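You operate a simulated robot arm through the tools that you are given. There is no shell and no other tool.

You are at the controls of a simulated robot arm. One attempt, no reset.

TASK
Find the scratch under the slanted lamp and pin its sector.
Fine: the yellow key lights the lamp; swing it into the green band, turn till the scratch shines, clamp with the white lever, then seat the orange pin. Leave the lamp lit.

The check looks at the end state, three seconds after you hand in, the way a careful person would. Anything else that was tipped, shoved, dropped, spilled or broken makes it a failure.

THE ROBOT
A 6-joint arm with a two-finger gripper, fixed in place. Base frame: the origin is on the floor under the middle of its stand, x ahead of it, y to its left, z up. Lengths are in mm, angles in degrees, forces in N, time in s.
It reaches about 1572 mm from its shoulder. Its first joint turns from -166.0 to 166.0 degrees. Payload 2.45 kg.
Tool frame: the origin (TCP) lies between the finger pads and is the grasp point; the fingertips stand 20 mm ahead of it; z points along the fingers, y is the line along which they close. The gripper opens to 140 mm; its body begins 168 mm behind the TCP.
Orientation is that of the tool frame in the base frame, as [roll, pitch, yaw] about the fixed x, y, z axes, in that order (R = Rz(yaw) Ry(pitch) Rx(roll)). With the fingers straight down and closing along the base's y, the tool's x points along the base's -x, its y along +y and its z along -z.

THE INTERFACE
- The arm moves only by the tool play_rows. Its argument "series" is a list of rows, each a list of 3 entries, a list of its own where there are three numbers: the shift along the tool's x, y, z in units of 250 mm (1.0 is 250 mm), then the turn, a rotation vector about the tool's x, y, z in units of 45 degrees (1.0 is 45 degrees), then the gripper command, from -1 (shut) to 1 (fully open), values between in proportion. In form: [[[dx, dy, dz], [rx, ry, rz], jaw], ...]. A call has 1 to 20 rows; each row is the pose to reach, as a shift and turn from the pose commanded when the call began, along the tool's axes at that moment. A call with a number of a shift or a turn outside -1 to 1 is refused whole. Each row takes 0.2 s and may step no farther than 50 mm and 8.6 degrees from the row before; otherwise, or with a gripper value out of range, the whole call is refused. A pose out of reach is approached as far as the arm can. The call stops where the force on the tool passes 60 N (or 10 N more than at its start, if that is more) or the arm is blocked; 0.2 s more then pass. The fingers move at their own pace (about 45 mm/s each) and stop on an object; they squeeze with about 21 N. The grip force told is the motor's: it shows also when the fingers shut on nothing. Time passes only in rows, and 0.2 s behind the last, so rows that repeat a pose let the fingers close. The reply holds the time, the measured pose of the TCP, the force on the tool along the base axes, the opening and the grip force, in the units named above and with some noise, with the torque about the TCP (base axes, N m) and any sound that the robot's microphone picked up.
- Cameras (640 x 400 px; columns grow to the right, rows downward): "scene" is fixed at [222.2, -649.1, 1714.6]; the picture's right is [0.75, -0.66, 0.00], its down [-0.42, -0.48, -0.77] and it looks along [0.51, 0.58, -0.64] (base axes); focal length 339 px, centre (320, 200). "wrist" rides on the gripper at [78, 11, -209] in the tool frame; the picture's right is [-0.14, 0.99, 0.00], its down [-0.92, -0.13, -0.37] and it looks along [-0.37, -0.05, 0.93] (tool axes); focal length 280 px, centre (320, 200). There is no depth. A picture from a camera that has moved, and an enlarged one, comes with that camera's place and axes in the base frame and with its lens.
- capture(camera): a new picture of that camera. No time passes.
- enlarge(camera, box): a new picture of the part [left, top, right, bottom] of that camera's present view, enlarged. No time passes.
- sign_off(): hands the job in; it is judged then, once.

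Nothing tells you positions but the pictures and the camera data. Unless the task says otherwise, let go and move clear before handing in.

The tools are called by a JSON object that holds its "method" and its "body". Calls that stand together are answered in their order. play_rows: Moves the arm, as the interface text tells. Its arguments: {"type":"object","properties":{"series":{"type":"array","items":{"type":"array"}}},"required":["series"]} The other tools are called the same way: capture (camera) takes a picture; enlarge (camera, box) takes an enlarged picture of a part of a camera's view; sign_off () hands the job in.

At the start:

```text
clock: 0.0
eef_pos: [564.3, 53.0, 1310.0]
orientation: [-179.9, 0.0, 180.0]
force: [0.3, -0.2, 0.1]
torque: [-0.03, 0.02, -0.02]
gripper_width: 140.0
gripper_force: 0.1
```

scene: 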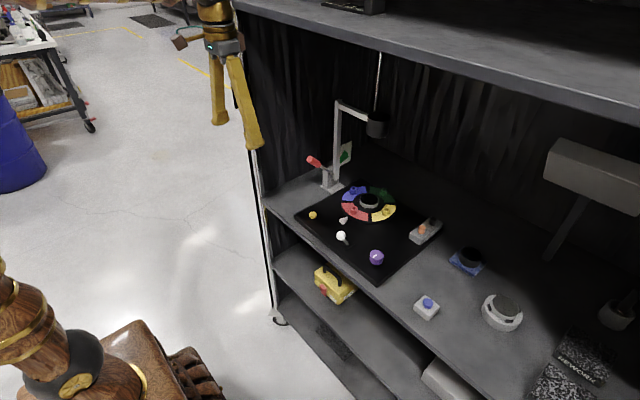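
wrist: 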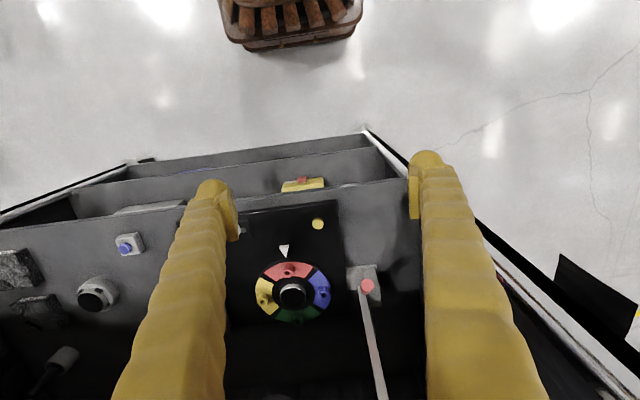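

I see a shelf with a black board that holds a coloured turntable, a lamp on a post with a red-tipped handle, and several small parts. I'll enlarge the views to tell the parts apart before I move.

{"method": "enlarge", "body": {"camera": "scene", "box": [290, 80, 450, 180]}}

{"method": "enlarge", "body": {"camera": "scene", "box": [290, 170, 450, 290]}}

{"method": "enlarge", "body": {"camera": "wrist", "box": [220, 170, 420, 340]}}

{"method": "enlarge", "body": {"camera": "scene", "box": [400, 200, 560, 340]}}

```text
4.00 times, centred on (370, 130) of scene
camera zoom: at [222.2, -649.1, 1714.6], right [0.75, -0.66, 0.0], down [-0.42, -0.48, -0.77], along [0.51, 0.58, -0.64], focal length 1354 px, centre (120, 480)
```

zoom: 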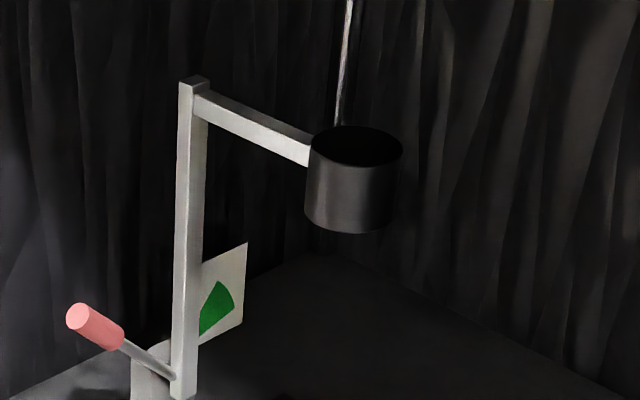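

```text
3.33 times, centred on (370, 230) of scene
camera zoom: at [222.2, -649.1, 1714.6], right [0.75, -0.66, 0.0], down [-0.42, -0.48, -0.77], along [0.51, 0.58, -0.64], focal length 1129 px, centre (153, 100)
```

zoom: 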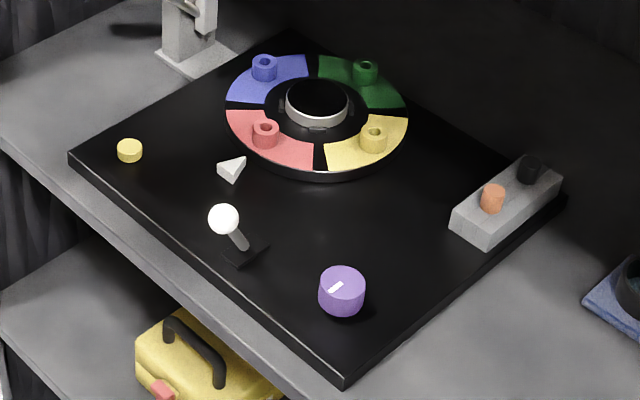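

```text
2.35 times, centred on (320, 255) of wrist
camera zoom: at [484.7, 64.7, 1516.3], right [0.14, 0.99, 0.0], down [0.92, -0.13, 0.37], along [0.37, -0.05, -0.93], focal length 660 px, centre (320, 71)
```

zoom: 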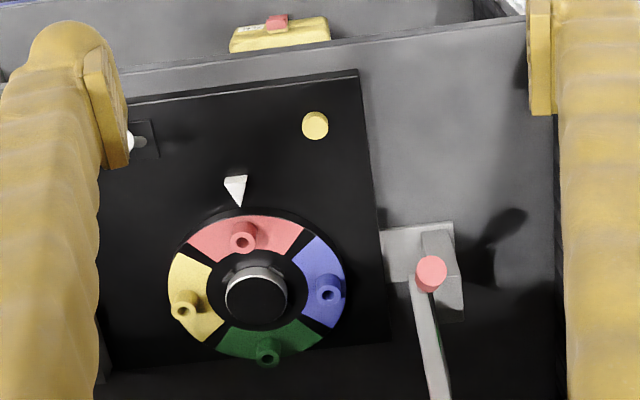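

```text
2.86 times, centred on (480, 270) of scene
camera zoom: at [222.2, -649.1, 1714.6], right [0.75, -0.66, 0.0], down [-0.42, -0.48, -0.77], along [0.51, 0.58, -0.64], focal length 967 px, centre (-137, 0)
```

zoom: 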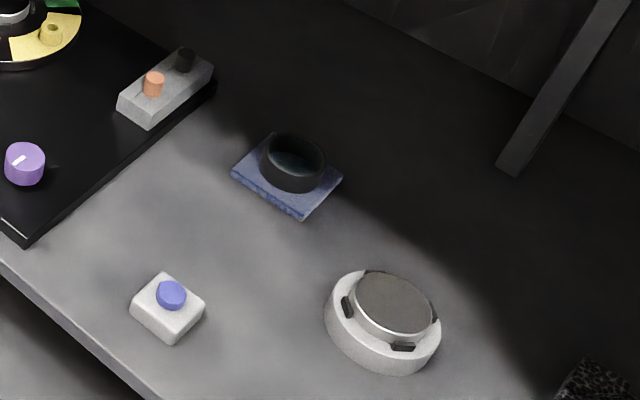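

The wrist camera puts the table centre near (962, -70) and the yellow disc near (779, 20, 924). The lamp handle tip is near (837, 105, 1089). I'll move a little closer in the free space in front of the shelf to get a better look.

{"method": "play_rows", "body": {"series": [[[-0.09, -0.05, 0.107], [0, 0, 0], 1], [[-0.18, -0.1, 0.213], [0, 0, 0], 1], [[-0.27, -0.146, 0.32], [0, 0, 0], 1], [[-0.36, -0.195, 0.427], [0, 0, 0], 1], [[-0.45, -0.243, 0.533], [0, 0, 0], 1], [[-0.543, -0.292, 0.64], [0, 0, 0], 1]]}}

{"method": "capture", "body": {"camera": "wrist"}}

{"method": "capture", "body": {"camera": "scene"}}

```text
clock: 1.4
eef_pos: [699.1, -19.3, 1151.0]
orientation: [180.0, 0.0, -180.0]
force: [1.0, 0.1, 0.0]
torque: [-0.01, -0.04, -0.01]
gripper_width: 140.0
gripper_force: 0.1
```

```text
taken
camera wrist: at [620.2, -8.8, 1356.5], right [0.14, 0.99, 0.0], down [0.92, -0.13, 0.37], along [0.37, -0.05, -0.93], focal length 280 px, centre (320, 200)
```

wrist: 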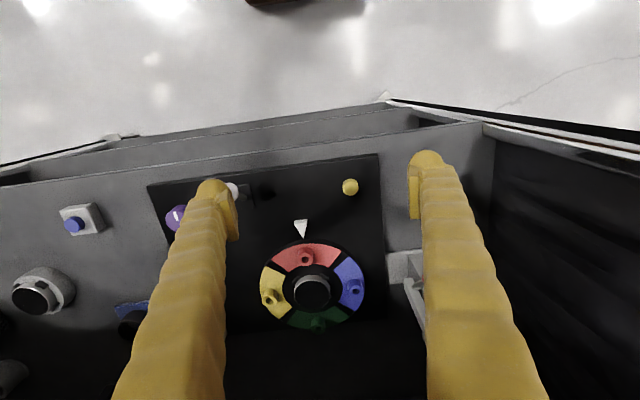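

```text
taken
```

scene: 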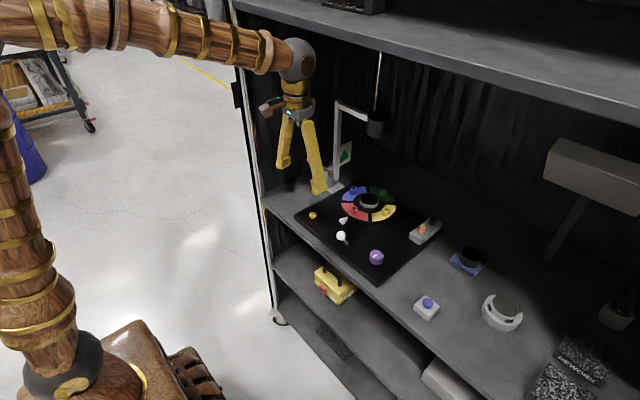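

The arm fits under the upper shelf, and the wrist view now shows the board more closely. I'll zoom in on the details of the board and the lamp base.

{"method": "enlarge", "body": {"camera": "wrist", "box": [220, 160, 420, 340]}}

{"method": "enlarge", "body": {"camera": "scene", "box": [310, 130, 370, 200]}}

{"method": "enlarge", "body": {"camera": "scene", "box": [325, 205, 365, 250]}}

{"method": "enlarge", "body": {"camera": "scene", "box": [400, 200, 450, 250]}}

{"method": "enlarge", "body": {"camera": "scene", "box": [335, 175, 405, 235]}}

```text
2.22 times, centred on (320, 250) of wrist
camera zoom: at [620.2, -8.8, 1356.5], right [0.14, 0.99, 0.0], down [0.92, -0.13, 0.37], along [0.37, -0.05, -0.93], focal length 623 px, centre (320, 89)
```

zoom: 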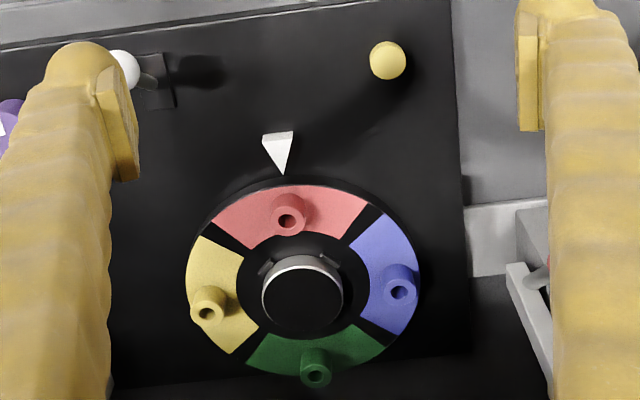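

```text
5.71 times, centred on (340, 165) of scene
camera zoom: at [222.2, -649.1, 1714.6], right [0.75, -0.66, 0.0], down [-0.42, -0.48, -0.77], along [0.51, 0.58, -0.64], focal length 1935 px, centre (206, 400)
```

zoom: 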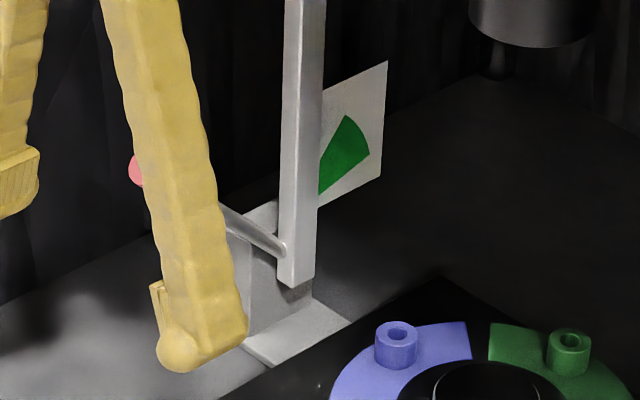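

```text
8.89 times, centred on (345, 228) of scene
camera zoom: at [222.2, -649.1, 1714.6], right [0.75, -0.66, 0.0], down [-0.42, -0.48, -0.77], along [0.51, 0.58, -0.64], focal length 3010 px, centre (98, -44)
```

zoom: 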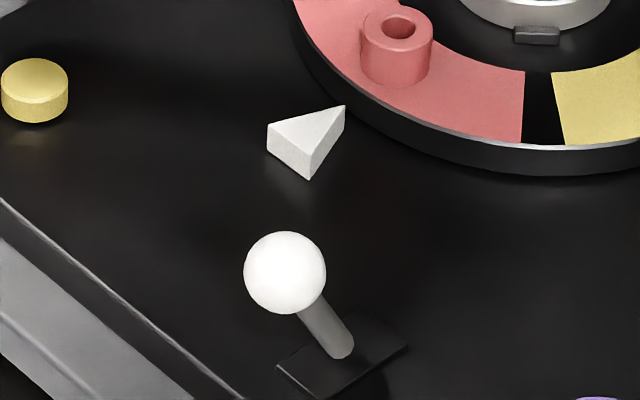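

```text
8.00 times, centred on (425, 225) of scene
camera zoom: at [222.2, -649.1, 1714.6], right [0.75, -0.66, 0.0], down [-0.42, -0.48, -0.77], along [0.51, 0.58, -0.64], focal length 2709 px, centre (-520, 0)
```

zoom: 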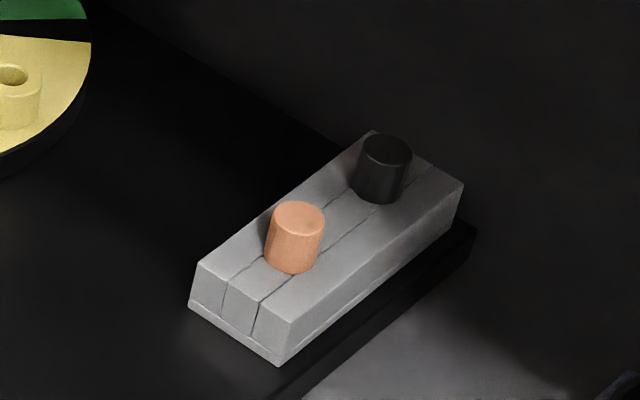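

```text
6.67 times, centred on (370, 205) of scene
camera zoom: at [222.2, -649.1, 1714.6], right [0.75, -0.66, 0.0], down [-0.42, -0.48, -0.77], along [0.51, 0.58, -0.64], focal length 2257 px, centre (-13, 167)
```

zoom: 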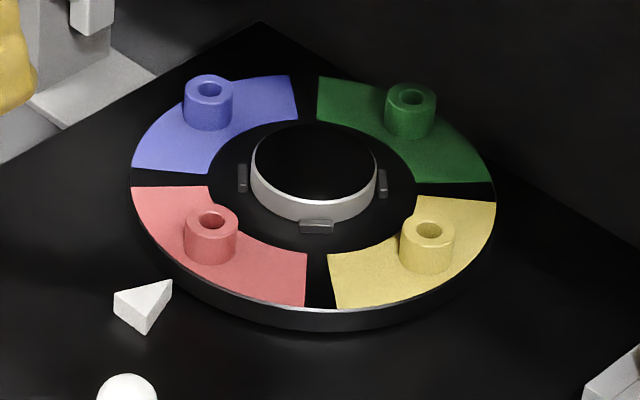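

The yellow key is at about (778, 20, ~922). I'll close the fingers and hover above it.

{"method": "play_rows", "body": {"series": [[[-0.06, 0.03, 0.1], [0, 0, 0], -1], [[-0.13, 0.06, 0.22], [0, 0, 0], -1], [[-0.19, 0.095, 0.34], [0, 0, 0], -1], [[-0.25, 0.125, 0.46], [0, 0, 0], -1], [[-0.316, 0.157, 0.604], [0, 0, 0], -1], [[-0.316, 0.157, 0.604], [0, 0, 0], -1], [[-0.316, 0.157, 0.604], [0, 0, 0], -1], [[-0.316, 0.157, 0.604], [0, 0, 0], -1], [[-0.316, 0.157, 0.604], [0, 0, 0], -1]]}}

{"method": "capture", "body": {"camera": "wrist"}}

{"method": "enlarge", "body": {"camera": "scene", "box": [260, 120, 420, 260]}}

```text
clock: 3.4
eef_pos: [776.7, 19.6, 997.9]
orientation: [-179.9, -0.1, -179.9]
force: [-0.1, -0.7, 0.3]
torque: [0.03, -0.01, 0.02]
gripper_width: 0.1
gripper_force: 21.4
```

```text
taken
camera wrist: at [698.7, 29.9, 1204.9], right [0.14, 0.99, 0.0], down [0.92, -0.13, 0.37], along [0.37, -0.05, -0.93], focal length 280 px, centre (320, 200)
```

wrist: 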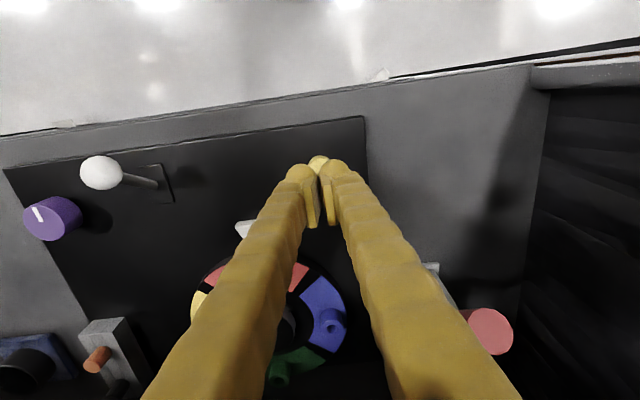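

```text
2.86 times, centred on (340, 190) of scene
camera zoom: at [222.2, -649.1, 1714.6], right [0.75, -0.66, 0.0], down [-0.42, -0.48, -0.77], along [0.51, 0.58, -0.64], focal length 967 px, centre (263, 229)
```

zoom: 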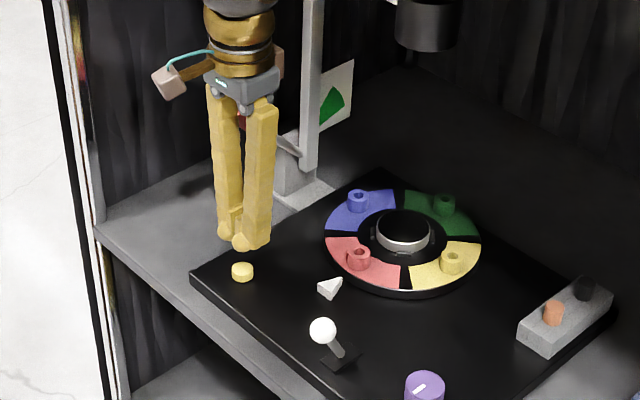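

The closed fingertips are directly above the yellow disc. I'll go down slowly and press it lightly while I watch the force.

{"method": "play_rows", "body": {"series": [[[0, 0, 0.06], [0, 0, 0], -1], [[0, 0, 0.12], [0, 0, 0], -1], [[0, 0, 0.16], [0, 0, 0], -1], [[0, 0, 0.18], [0, 0, 0], -1]]}}

{"method": "enlarge", "body": {"camera": "scene", "box": [290, 170, 370, 240]}}

{"method": "enlarge", "body": {"camera": "wrist", "box": [260, 100, 380, 220]}}

```text
clock: 4.4
eef_pos: [777.9, 20.9, 954.5]
orientation: [180.0, 0.0, -180.0]
force: [0.2, 0.5, 0.0]
torque: [-0.02, 0.0, -0.02]
gripper_width: 6.0
gripper_force: 29.3
```

```text
5.71 times, centred on (330, 205) of scene
camera zoom: at [222.2, -649.1, 1714.6], right [0.75, -0.66, 0.0], down [-0.42, -0.48, -0.77], along [0.51, 0.58, -0.64], focal length 1935 px, centre (263, 171)
```

zoom: 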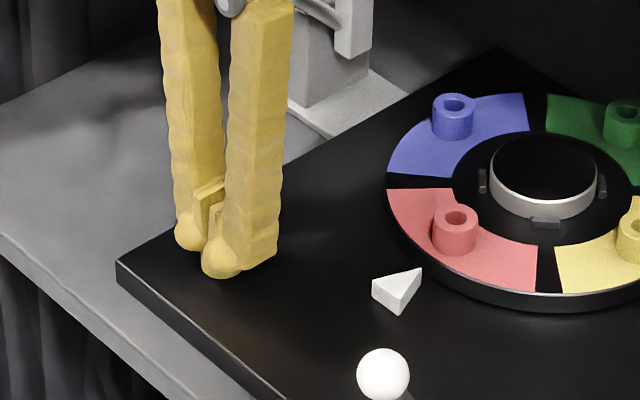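

```text
3.33 times, centred on (320, 160) of wrist
camera zoom: at [699.6, 30.5, 1160.3], right [0.14, 0.99, 0.0], down [0.92, -0.13, 0.37], along [0.37, -0.05, -0.93], focal length 935 px, centre (320, 333)
```

zoom: 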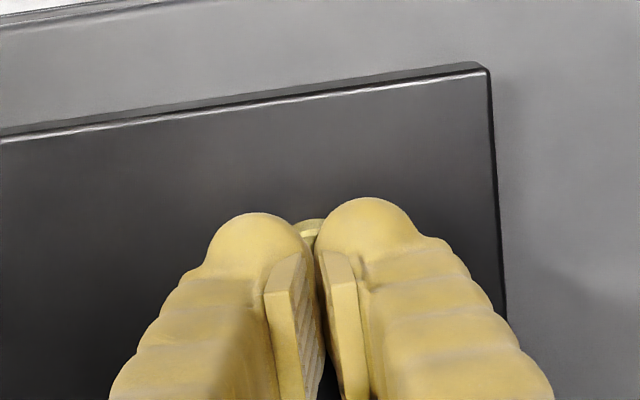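

The fingers straddle the round key and are being wedged slightly apart. I'll back off and shift sideways so that one fingertip presses on the key's centre.

{"method": "play_rows", "body": {"series": [[[0, 0, -0.04], [0, 0, 0], -1], [[0, 0, -0.08], [0, 0, 0], -1], [[0, -0.048, -0.08], [0, 0, 0], -1], [[0, -0.048, -0.08], [0, 0, 0], -1]]}}

{"method": "enlarge", "body": {"camera": "scene", "box": [290, 170, 370, 240]}}

{"method": "enlarge", "body": {"camera": "wrist", "box": [260, 100, 380, 220]}}

{"method": "capture", "body": {"camera": "scene"}}

```text
clock: 5.4
eef_pos: [777.5, 7.3, 974.2]
orientation: [180.0, 0.0, -179.9]
force: [0.2, 0.3, -0.8]
torque: [-0.02, 0.0, -0.03]
gripper_width: 0.2
gripper_force: 29.0
```

```text
5.71 times, centred on (330, 205) of scene
camera zoom: at [222.2, -649.1, 1714.6], right [0.75, -0.66, 0.0], down [-0.42, -0.48, -0.77], along [0.51, 0.58, -0.64], focal length 1935 px, centre (263, 171)
```

zoom: 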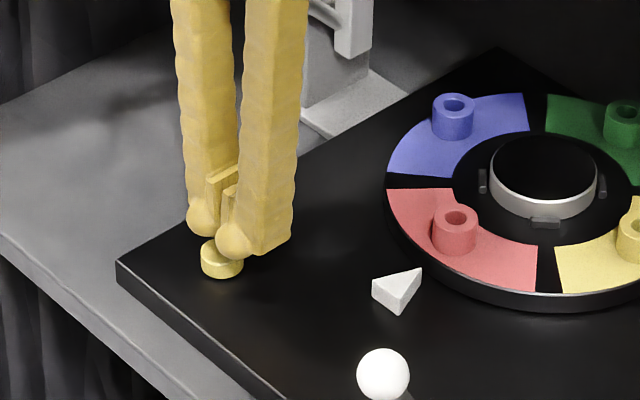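

```text
3.33 times, centred on (320, 160) of wrist
camera zoom: at [699.5, 18.4, 1180.2], right [0.14, 0.99, 0.0], down [0.92, -0.13, 0.37], along [0.36, -0.05, -0.93], focal length 935 px, centre (320, 333)
```

zoom: 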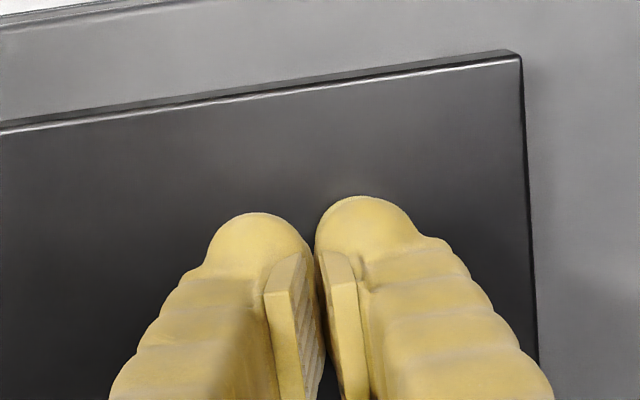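

```text
taken
```

scene: 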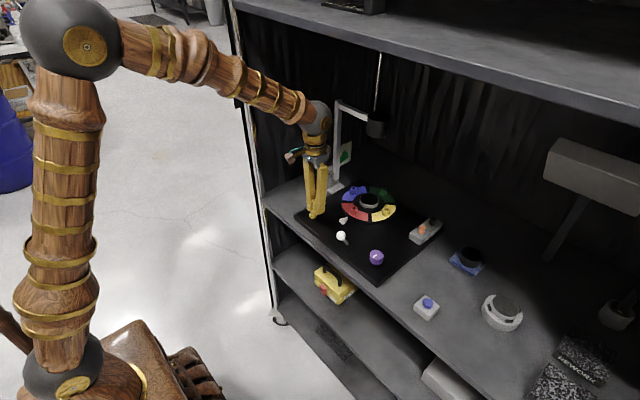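

The +y fingertip is now over the key's centre. I'll press down in small steps.

{"method": "play_rows", "body": {"series": [[[0, 0, 0.03], [0, 0, 0], -1], [[0, 0, 0.05], [0, 0, 0], -1], [[0, 0, 0.07], [0, 0, 0], -1], [[0, 0, 0.08], [0, 0, 0], -1], [[0, 0, 0.09], [0, 0, 0], -1]]}}

{"method": "enlarge", "body": {"camera": "scene", "box": [290, 170, 370, 240]}}

{"method": "capture", "body": {"camera": "scene"}}

```text
clock: 6.6
eef_pos: [777.7, 8.8, 952.1]
orientation: [180.0, 0.1, 180.0]
force: [0.1, 0.5, 0.7]
torque: [-0.03, 0.0, -0.04]
gripper_width: 0.0
gripper_force: 30.0
```

```text
5.71 times, centred on (330, 205) of scene
camera zoom: at [222.2, -649.1, 1714.6], right [0.75, -0.66, 0.0], down [-0.42, -0.48, -0.77], along [0.51, 0.58, -0.64], focal length 1935 px, centre (263, 171)
```

zoom: 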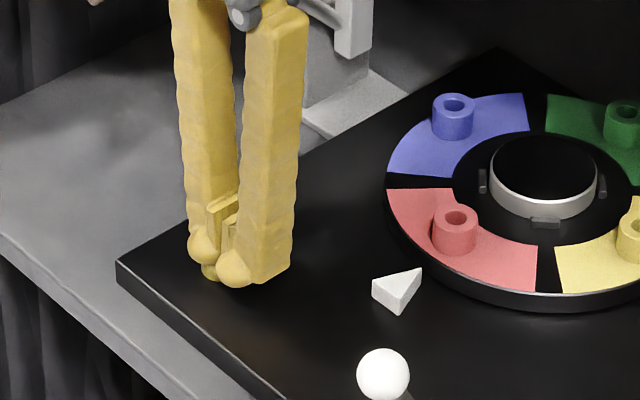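

```text
taken
```

scene: 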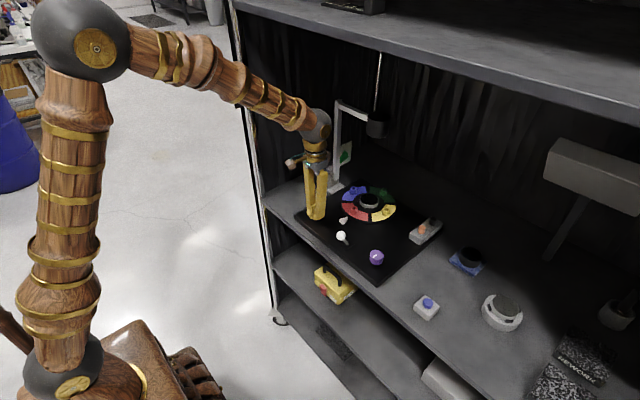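

No contact yet with the fingertips at about z=932. I'll keep pressing down in 1 mm steps.

{"method": "play_rows", "body": {"series": [[[0, 0, 0.006], [0, 0, 0], -1], [[0, 0, 0.012], [0, 0, 0], -1], [[0, 0, 0.018], [0, 0, 0], -1], [[0, 0, 0.024], [0, 0, 0], -1]]}}

{"method": "enlarge", "body": {"camera": "scene", "box": [290, 80, 450, 240]}}

```text
clock: 7.6
eef_pos: [777.9, 7.8, 945.3]
orientation: [180.0, 0.1, 180.0]
force: [-1.0, 1.3, 14.4]
torque: [0.19, 0.07, 0.01]
gripper_width: 0.0
gripper_force: 29.2
heard: click
```

```text
2.50 times, centred on (370, 160) of scene
camera zoom: at [222.2, -649.1, 1714.6], right [0.75, -0.66, 0.0], down [-0.42, -0.48, -0.77], along [0.51, 0.58, -0.64], focal length 846 px, centre (195, 300)
```

zoom: 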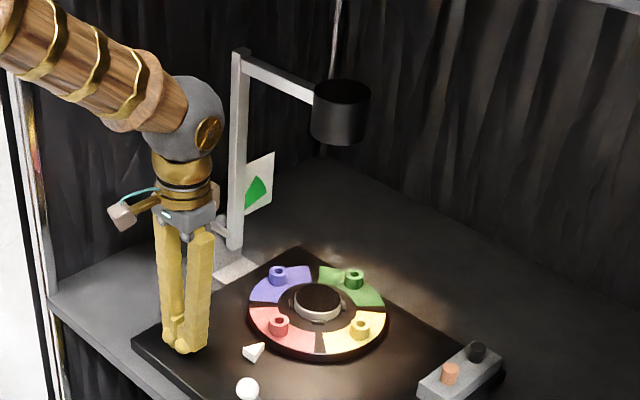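

A click, and the lamp now lights the table. I'll lift off and check that it stays lit.

{"method": "play_rows", "body": {"series": [[[0, 0, -0.04], [0, 0, 0], -1], [[0, 0, -0.1], [0, 0, 0], -1], [[0, 0, -0.2], [0, 0, 0], -1], [[0.1, -0.05, -0.35], [0, 0, 0], -1], [[0.2, -0.1, -0.5], [0, 0, 0], -1], [[0.3, -0.1, -0.65], [0, 0, 0], 0], [[0.35, -0.1, -0.8], [0, 0, 0], 0.5], [[0.35, -0.1, -0.8], [0, 0, 0], 1], [[0.35, -0.1, -0.8], [0, 0, 0], 1], [[0.35, -0.1, -0.8], [0, 0, 0], 1], [[0.35, -0.1, -0.8], [0, 0, 0], 1]]}}

{"method": "capture", "body": {"camera": "scene"}}

{"method": "capture", "body": {"camera": "wrist"}}

{"method": "enlarge", "body": {"camera": "scene", "box": [290, 90, 390, 200]}}

{"method": "enlarge", "body": {"camera": "scene", "box": [335, 175, 405, 235]}}

```text
clock: 10.0
eef_pos: [689.9, -15.4, 1144.3]
orientation: [-180.0, -0.1, -180.0]
force: [0.1, -0.3, -0.7]
torque: [-0.01, 0.02, 0.01]
gripper_width: 120.9
gripper_force: 0.0
```

```text
taken
```

scene: 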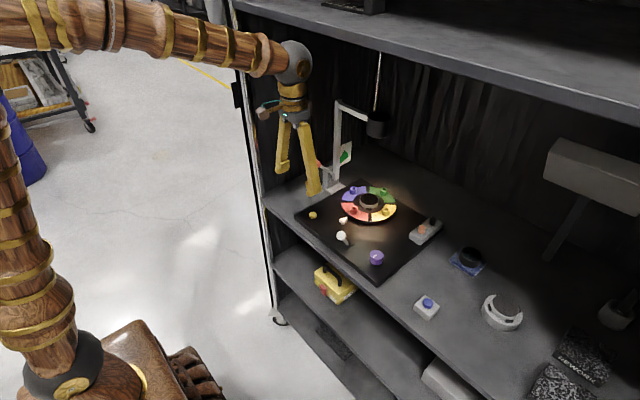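

```text
taken
camera wrist: at [611.6, -5.9, 1351.0], right [0.14, 0.99, 0.0], down [0.92, -0.13, 0.37], along [0.37, -0.05, -0.93], focal length 280 px, centre (320, 200)
```

wrist: 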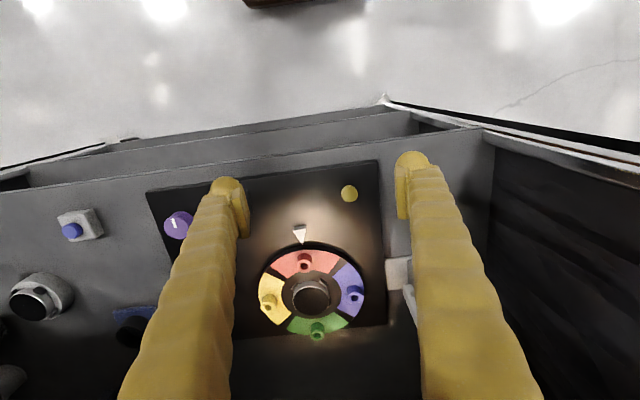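

```text
3.64 times, centred on (340, 145) of scene
camera zoom: at [222.2, -649.1, 1714.6], right [0.75, -0.66, 0.0], down [-0.42, -0.48, -0.77], along [0.51, 0.58, -0.64], focal length 1231 px, centre (247, 400)
```

zoom: 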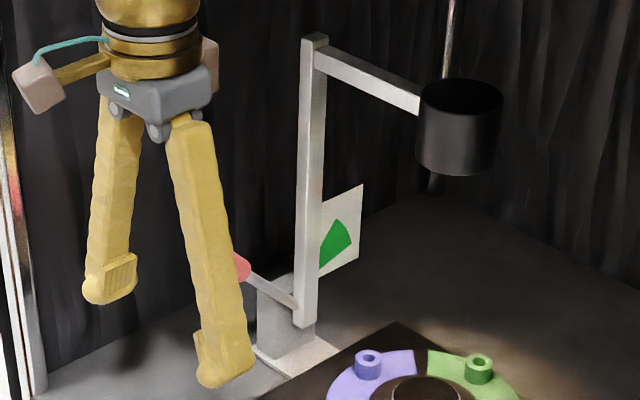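

```text
6.67 times, centred on (370, 205) of scene
camera zoom: at [222.2, -649.1, 1714.6], right [0.75, -0.66, 0.0], down [-0.42, -0.48, -0.77], along [0.51, 0.58, -0.64], focal length 2257 px, centre (-13, 167)
```

zoom: 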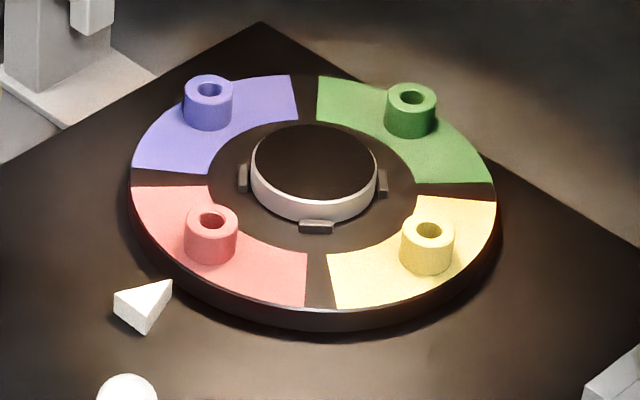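

The lamp stays lit. Its post pivots near the base about a y-axis, and the green wedge corresponds to the post leaning back toward +x. I'll reposition to see the red handle and post clearly.

{"method": "play_rows", "body": {"series": [[[-0.01, 0.12, -0.06], [0, 0, 0], 1], [[-0.02, 0.24, -0.12], [0, 0, 0], 1], [[-0.03, 0.35, -0.18], [0, 0, 0], 1], [[-0.04, 0.46, -0.224], [0, 0, 0], 1]]}}

{"method": "capture", "body": {"camera": "wrist"}}

{"method": "enlarge", "body": {"camera": "scene", "box": [290, 80, 400, 200]}}

```text
clock: 11.2
eef_pos: [683.4, 86.7, 1168.6]
orientation: [-179.5, -3.4, 179.4]
force: [0.4, 0.0, 0.1]
torque: [0.01, 0.01, 0.0]
gripper_width: 140.0
gripper_force: 0.1
stopped in row 4: the arm was blocked; the commanded pose is now the measured one
```

```text
taken
camera wrist: at [616.9, 100.0, 1379.5], right [0.15, 0.99, -0.02], down [0.94, -0.14, 0.31], along [0.31, -0.06, -0.95], focal length 280 px, centre (320, 200)
```

wrist: 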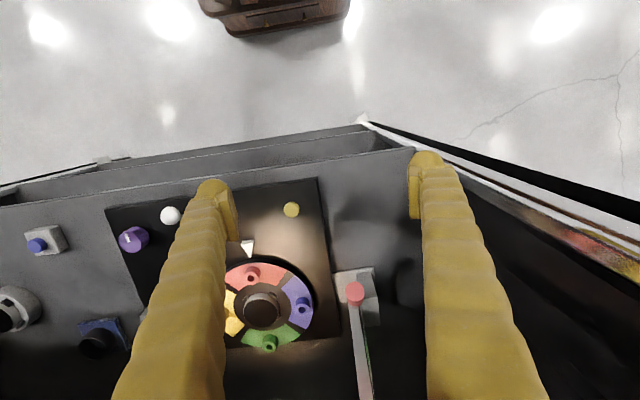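

```text
3.33 times, centred on (345, 140) of scene
camera zoom: at [222.2, -649.1, 1714.6], right [0.75, -0.66, 0.0], down [-0.42, -0.48, -0.77], along [0.51, 0.58, -0.64], focal length 1129 px, centre (237, 400)
```

zoom: 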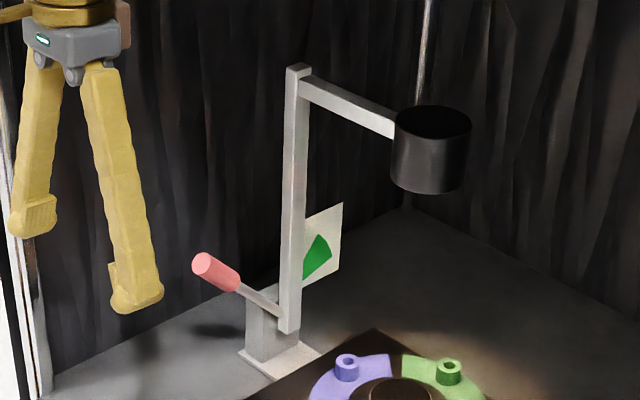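

The arm was blocked by something, and it wasn't the fingertips. I'll check the whole scene to see what the arm is touching.

{"method": "capture", "body": {"camera": "scene"}}

{"method": "enlarge", "body": {"camera": "scene", "box": [200, 0, 360, 110]}}

```text
taken
```

scene: 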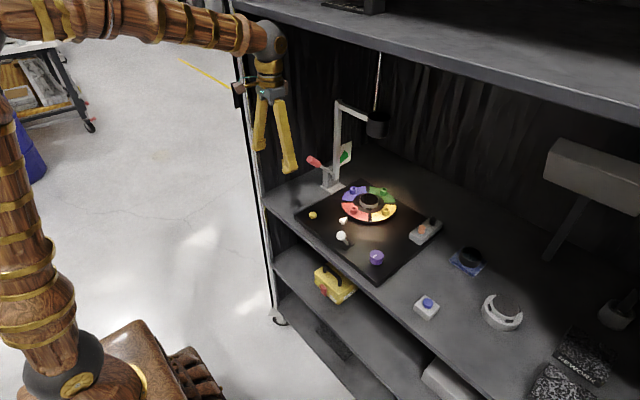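

```text
3.64 times, centred on (280, 55) of scene
camera zoom: at [222.2, -649.1, 1714.6], right [0.75, -0.66, 0.0], down [-0.42, -0.48, -0.77], along [0.51, 0.58, -0.64], focal length 1231 px, centre (466, 727)
```

zoom: 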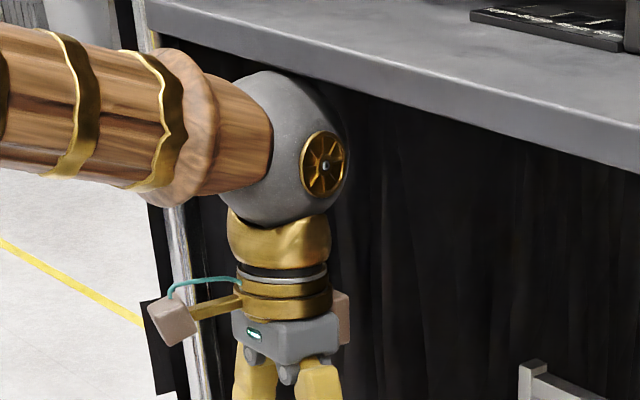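

The wrist joint had come up against the underside of the upper shelf, so I need to keep the TCP below about z=1150 here. I'll go down, straighten the tool and close the fingers.

{"method": "play_rows", "body": {"series": [[[0, 0, 0.1], [0, 0, 0], 1], [[0, 0, 0.2], [0, 0, 0], 0], [[0, 0, 0.3], [-0.005, -0.037, -0.006], -1], [[0, 0, 0.3], [-0.011, -0.0756, -0.0133], -1], [[0, 0, 0.3], [-0.011, -0.0756, -0.0133], -1], [[0, 0, 0.3], [-0.011, -0.0756, -0.0133], -1], [[0, 0, 0.3], [-0.011, -0.0756, -0.0133], -1], [[0, 0, 0.3], [-0.011, -0.0756, -0.0133], -1], [[0, 0, 0.3], [-0.011, -0.0756, -0.0133], -1]]}}

{"method": "capture", "body": {"camera": "wrist"}}

{"method": "enlarge", "body": {"camera": "scene", "box": [230, 50, 400, 200]}}

```text
clock: 13.2
eef_pos: [679.6, 86.2, 1095.0]
orientation: [179.9, 0.0, 180.0]
force: [-0.4, 0.5, -0.2]
torque: [0.04, 0.0, 0.01]
gripper_width: 0.0
gripper_force: 14.5
```

```text
taken
camera wrist: at [600.3, 96.3, 1300.9], right [0.14, 0.99, 0.0], down [0.92, -0.13, 0.37], along [0.37, -0.05, -0.93], focal length 280 px, centre (320, 200)
```

wrist: 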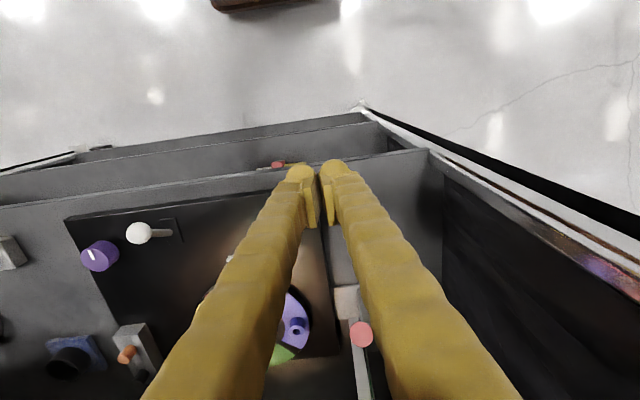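

```text
2.67 times, centred on (315, 125) of scene
camera zoom: at [222.2, -649.1, 1714.6], right [0.75, -0.66, 0.0], down [-0.42, -0.48, -0.77], along [0.51, 0.58, -0.64], focal length 903 px, centre (333, 400)
```

zoom: 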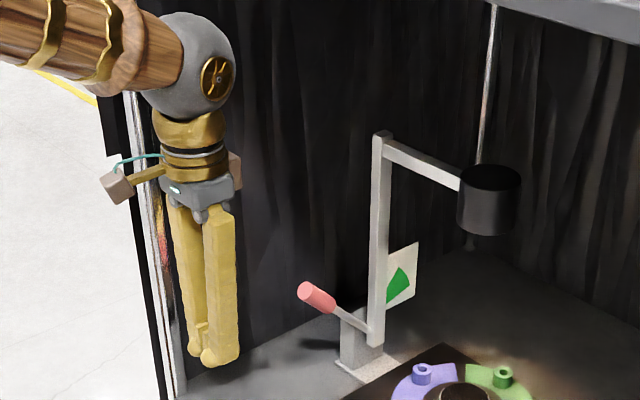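

The handle tip is at about (829, 104, 1095). I'll bring the closed fingers up just in front of it.

{"method": "play_rows", "body": {"series": [[[-0.15, 0.04, 0.02], [0, 0, 0], -1], [[-0.3, 0.071, 0.028], [0, 0, 0], -1], [[-0.44, 0.071, 0.028], [0, 0, 0], -1], [[-0.44, 0.071, 0.028], [0, 0, 0], -1]]}}

{"method": "capture", "body": {"camera": "wrist"}}

{"method": "enlarge", "body": {"camera": "scene", "box": [260, 70, 400, 200]}}

```text
clock: 14.2
eef_pos: [790.4, 103.3, 1086.6]
orientation: [179.9, 0.1, 179.9]
force: [0.7, -0.3, 0.6]
torque: [-0.01, 0.02, -0.03]
gripper_width: 0.1
gripper_force: 20.6
```

```text
taken
camera wrist: at [711.6, 114.5, 1293.7], right [0.14, 0.99, 0.0], down [0.92, -0.13, 0.37], along [0.37, -0.05, -0.93], focal length 280 px, centre (320, 200)
```

wrist: 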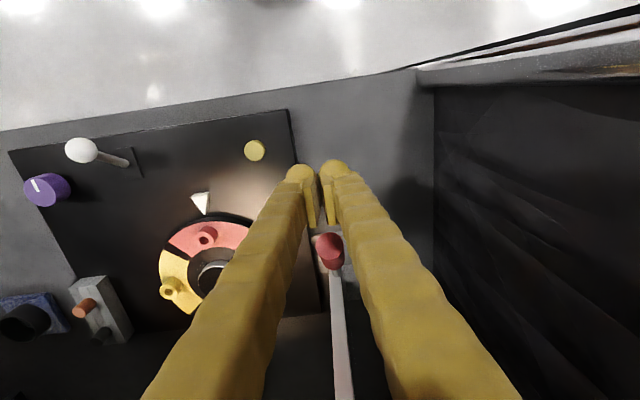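

```text
3.08 times, centred on (330, 135) of scene
camera zoom: at [222.2, -649.1, 1714.6], right [0.75, -0.66, 0.0], down [-0.42, -0.48, -0.77], along [0.51, 0.58, -0.64], focal length 1042 px, centre (289, 400)
```

zoom: 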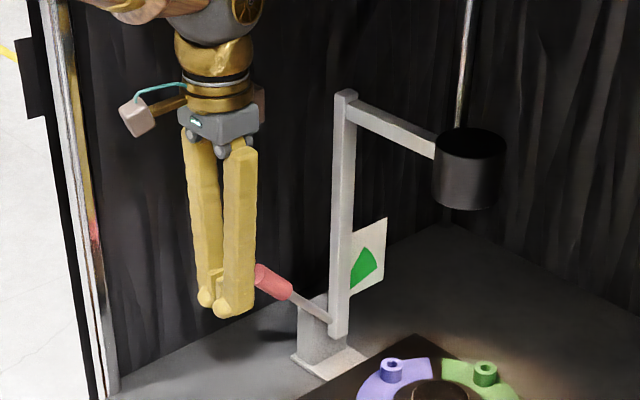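

The fingers are lined up with the handle. I'll push it gently in +x and rise slightly to follow its arc, then check the post.

{"method": "play_rows", "body": {"series": [[[-0.04, 0, -0.005], [0, 0, 0], -1], [[-0.08, 0, -0.01], [0, 0, 0], -1], [[-0.12, 0, -0.018], [0, 0, 0], -1], [[-0.16, 0, -0.026], [0, 0, 0], -1], [[-0.2, 0, -0.034], [0, 0, 0], -1], [[-0.24, 0, -0.042], [0, 0, 0], -1], [[-0.28, 0, -0.05], [0, 0, 0], -1]]}}

{"method": "capture", "body": {"camera": "wrist"}}

{"method": "enlarge", "body": {"camera": "scene", "box": [260, 70, 420, 220]}}

```text
clock: 15.8
eef_pos: [859.9, 103.7, 1098.5]
orientation: [179.9, 0.0, -180.0]
force: [-2.1, 0.2, -1.2]
torque: [-0.01, -0.02, 0.03]
gripper_width: 0.0
gripper_force: 21.1
```

```text
taken
camera wrist: at [780.4, 114.2, 1305.8], right [0.14, 0.99, 0.0], down [0.92, -0.13, 0.37], along [0.37, -0.05, -0.93], focal length 280 px, centre (320, 200)
```

wrist: 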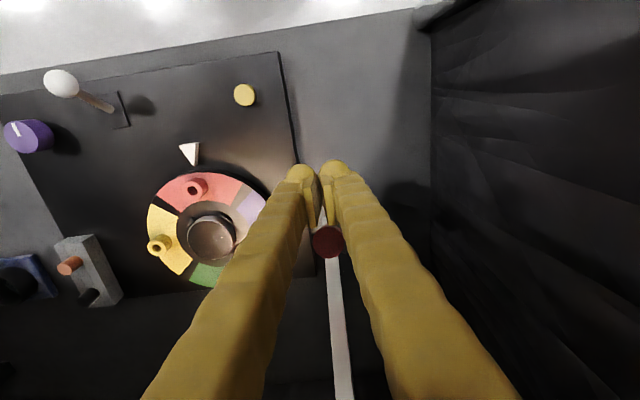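

```text
2.67 times, centred on (340, 145) of scene
camera zoom: at [222.2, -649.1, 1714.6], right [0.75, -0.66, 0.0], down [-0.42, -0.48, -0.77], along [0.51, 0.58, -0.64], focal length 903 px, centre (267, 347)
```

zoom: 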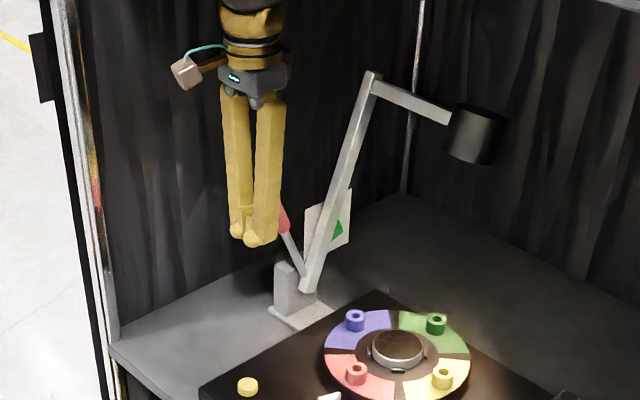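

The lamp is leaning back smoothly, about 21° so far. I'll keep pushing.

{"method": "play_rows", "body": {"series": [[[-0.04, 0, -0.01], [0, 0, 0], -1], [[-0.08, 0, -0.02], [0, 0, 0], -1], [[-0.12, 0, -0.03], [0, 0, 0], -1], [[-0.16, 0, -0.04], [0, 0, 0], -1], [[-0.2, 0, -0.05], [0, 0, 0], -1], [[-0.24, 0, -0.06], [0, 0, 0], -1]]}}

{"method": "capture", "body": {"camera": "wrist"}}

{"method": "enlarge", "body": {"camera": "scene", "box": [280, 70, 440, 220]}}

```text
clock: 17.2
eef_pos: [906.3, 104.1, 1105.1]
orientation: [-179.8, -1.2, 179.9]
force: [-1.0, 1.2, -0.1]
torque: [-0.02, -0.07, 0.04]
gripper_width: 0.0
gripper_force: 20.8
```

```text
taken
camera wrist: at [831.8, 115.0, 1313.1], right [0.14, 0.99, 0.0], down [0.93, -0.13, 0.35], along [0.35, -0.05, -0.94], focal length 280 px, centre (320, 200)
```

wrist: 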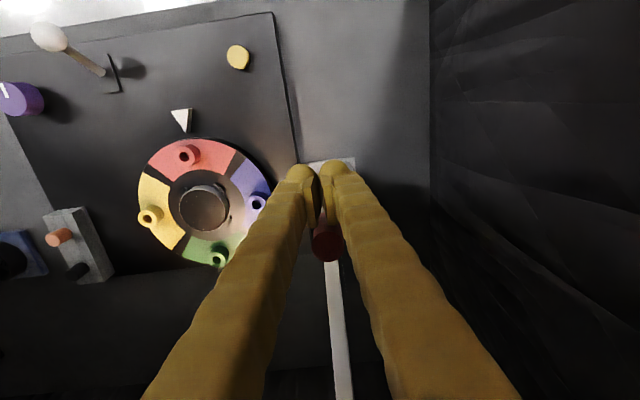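

```text
2.67 times, centred on (360, 145) of scene
camera zoom: at [222.2, -649.1, 1714.6], right [0.75, -0.66, 0.0], down [-0.42, -0.48, -0.77], along [0.51, 0.58, -0.64], focal length 903 px, centre (213, 347)
```

zoom: 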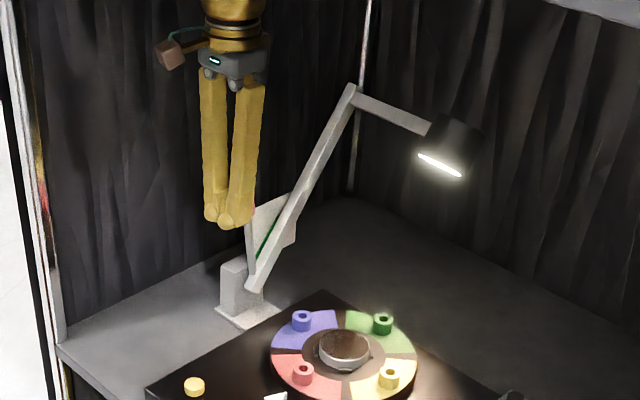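

The pose is lagging its command slightly, as if part of the arm is touching something. I'll check the whole scene.

{"method": "capture", "body": {"camera": "scene"}}

{"method": "enlarge", "body": {"camera": "scene", "box": [200, 0, 360, 110]}}

```text
taken
```

scene: 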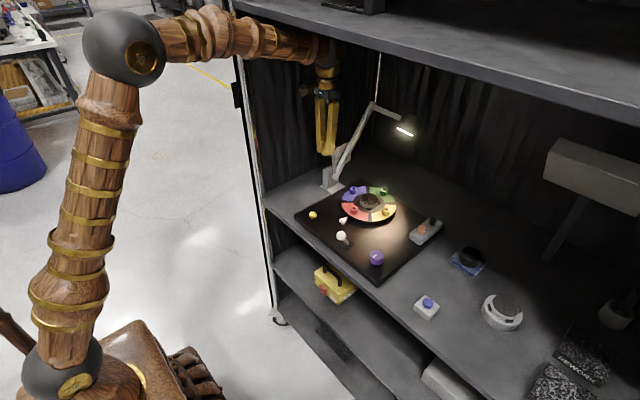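

```text
3.64 times, centred on (280, 55) of scene
camera zoom: at [222.2, -649.1, 1714.6], right [0.75, -0.66, 0.0], down [-0.42, -0.48, -0.77], along [0.51, 0.58, -0.64], focal length 1231 px, centre (466, 727)
```

zoom: 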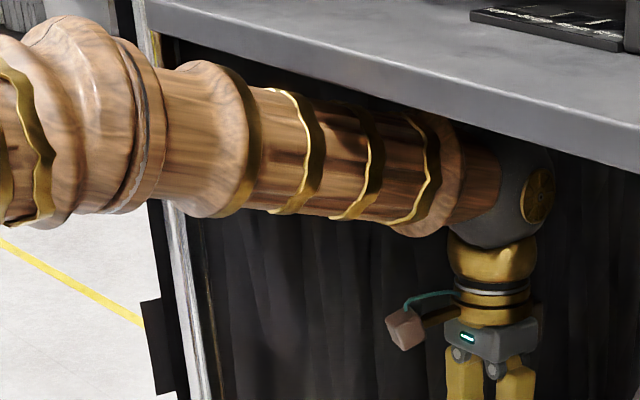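

The forearm is brushing the front edge of the upper shelf. I'll back off and tilt the tool forward about 40° so the wrist stays lower and further out, then finish the swing with the fingertips.

{"method": "play_rows", "body": {"series": [[[0.1, 0, 0.03], [0, 0, 0], -1], [[0.2, 0, 0.06], [0, 0, 0], -1], [[0.36, 0, 0.094], [0, 0, 0], -1], [[0.36, 0, 0.094], [0, -0.18, 0], -1], [[0.36, 0, 0.094], [0, -0.36, 0], -1], [[0.36, 0, 0.094], [0, -0.54, 0], -1], [[0.36, 0, 0.094], [0, -0.72, 0], -1], [[0.36, 0, 0.094], [0, -0.889, 0], -1], [[0.36, 0, 0.094], [0, -0.889, 0], -1]]}}

{"method": "capture", "body": {"camera": "scene"}}

{"method": "capture", "body": {"camera": "wrist"}}

{"method": "enlarge", "body": {"camera": "scene", "box": [280, 70, 440, 220]}}

```text
clock: 19.2
eef_pos: [827.8, 105.0, 1090.7]
orientation: [179.9, 40.1, 179.8]
force: [-0.4, 0.1, -0.3]
torque: [0.01, 0.02, -0.01]
gripper_width: 0.0
gripper_force: 21.0
```

```text
taken
```

scene: 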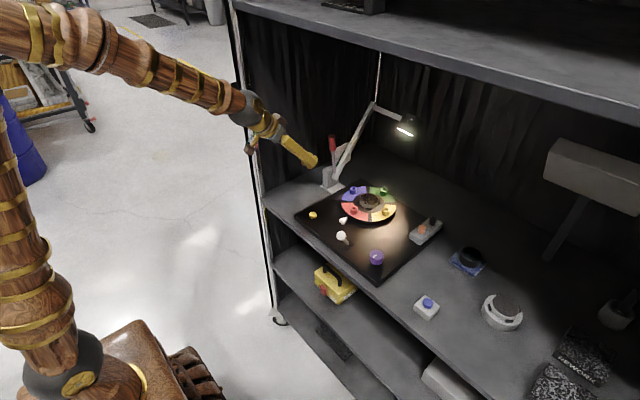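

```text
taken
camera wrist: at [633.6, 115.0, 1198.3], right [0.11, 0.99, 0.09], down [0.47, -0.13, 0.87], along [0.88, -0.05, -0.48], focal length 280 px, centre (320, 200)
```

wrist: 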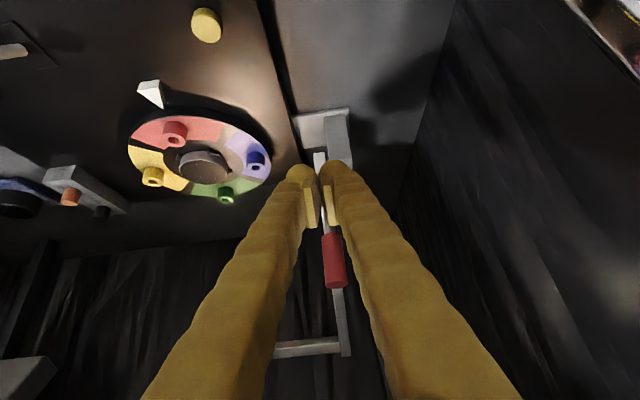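

```text
2.67 times, centred on (360, 145) of scene
camera zoom: at [222.2, -649.1, 1714.6], right [0.75, -0.66, 0.0], down [-0.42, -0.48, -0.77], along [0.51, 0.58, -0.64], focal length 903 px, centre (213, 347)
```

zoom: 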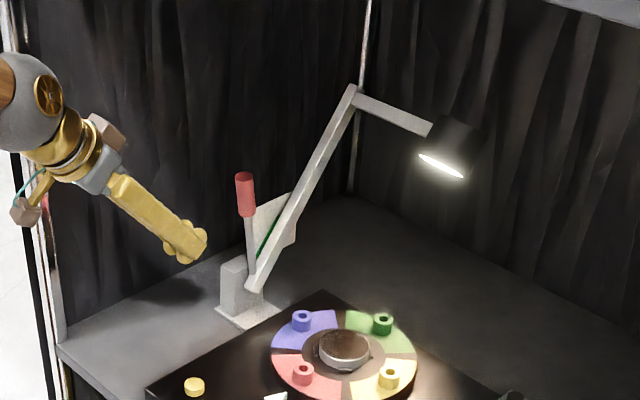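

The lamp holds its position at roughly 36–40° of lean, which is at the near edge of the green band. I'll finish with a fingertip push on the middle of the handle.

{"method": "play_rows", "body": {"series": [[[-0.144, 0, 0.053], [0, 0, 0], -1], [[-0.2875, 0, 0.1055], [0, 0, 0], -1], [[-0.318, 0, 0.131], [0, 0, 0], -1], [[-0.349, 0, 0.157], [0, 0, 0], -1], [[-0.379, 0, 0.183], [0, 0, 0], -1], [[-0.398, 0, 0.198], [0, 0, 0], -1]]}}

{"method": "capture", "body": {"camera": "scene"}}

{"method": "enlarge", "body": {"camera": "scene", "box": [280, 70, 440, 220]}}

```text
clock: 20.6
eef_pos: [936.9, 104.5, 1115.8]
orientation: [179.9, 40.0, 179.8]
force: [-1.2, 0.7, -0.3]
torque: [0.03, 0.01, -0.02]
gripper_width: 0.0
gripper_force: 20.9
```

```text
taken
```

scene: 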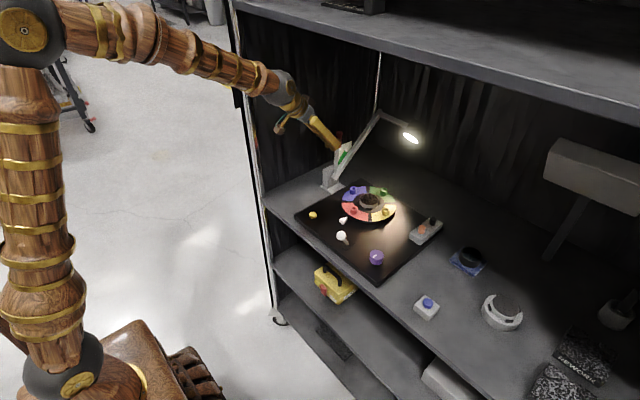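

```text
2.67 times, centred on (360, 145) of scene
camera zoom: at [222.2, -649.1, 1714.6], right [0.75, -0.66, 0.0], down [-0.42, -0.48, -0.77], along [0.51, 0.58, -0.64], focal length 903 px, centre (213, 347)
```

zoom: 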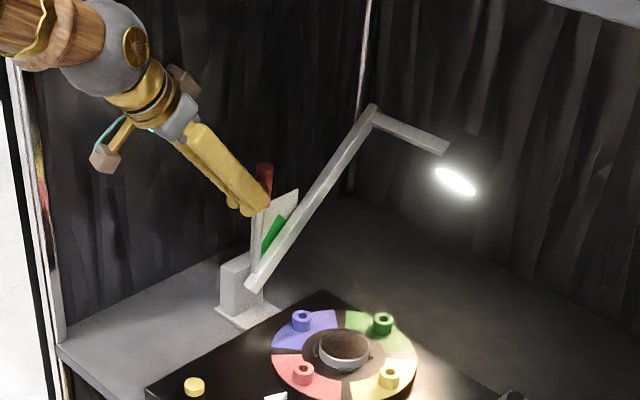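

The lean is about 49° now. I'll zoom in on the scale plate to compare the post with the green band.

{"method": "enlarge", "body": {"camera": "scene", "box": [325, 130, 385, 190]}}

{"method": "capture", "body": {"camera": "wrist"}}

{"method": "enlarge", "body": {"camera": "scene", "box": [335, 175, 405, 235]}}

```text
6.67 times, centred on (355, 160) of scene
camera zoom: at [222.2, -649.1, 1714.6], right [0.75, -0.66, 0.0], down [-0.42, -0.48, -0.77], along [0.51, 0.58, -0.64], focal length 2257 px, centre (87, 467)
```

zoom: 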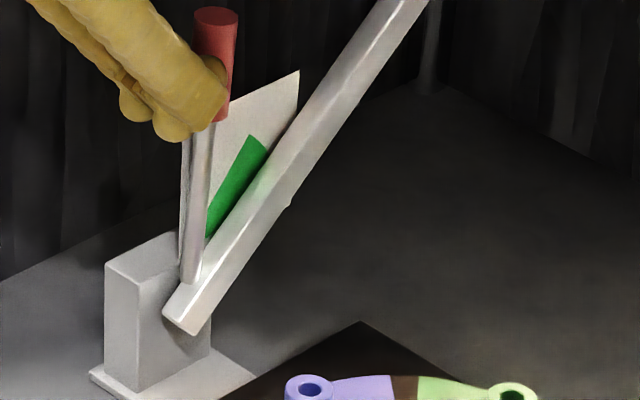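

```text
taken
camera wrist: at [741.9, 114.8, 1224.6], right [0.11, 0.99, 0.09], down [0.47, -0.13, 0.87], along [0.88, -0.05, -0.48], focal length 280 px, centre (320, 200)
```

wrist: 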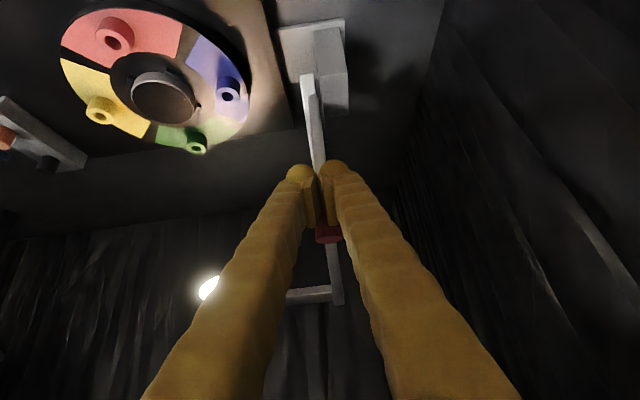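

```text
6.67 times, centred on (370, 205) of scene
camera zoom: at [222.2, -649.1, 1714.6], right [0.75, -0.66, 0.0], down [-0.42, -0.48, -0.77], along [0.51, 0.58, -0.64], focal length 2257 px, centre (-13, 167)
```

zoom: 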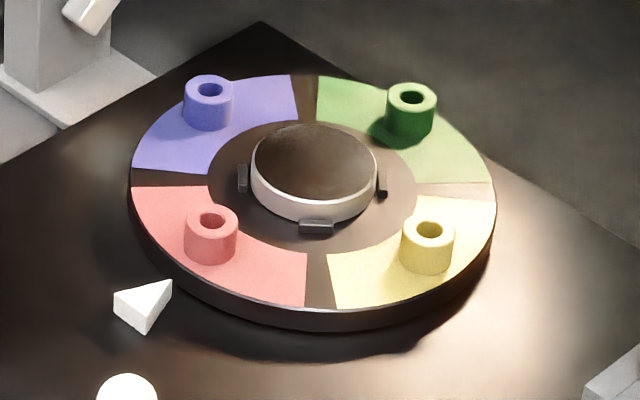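

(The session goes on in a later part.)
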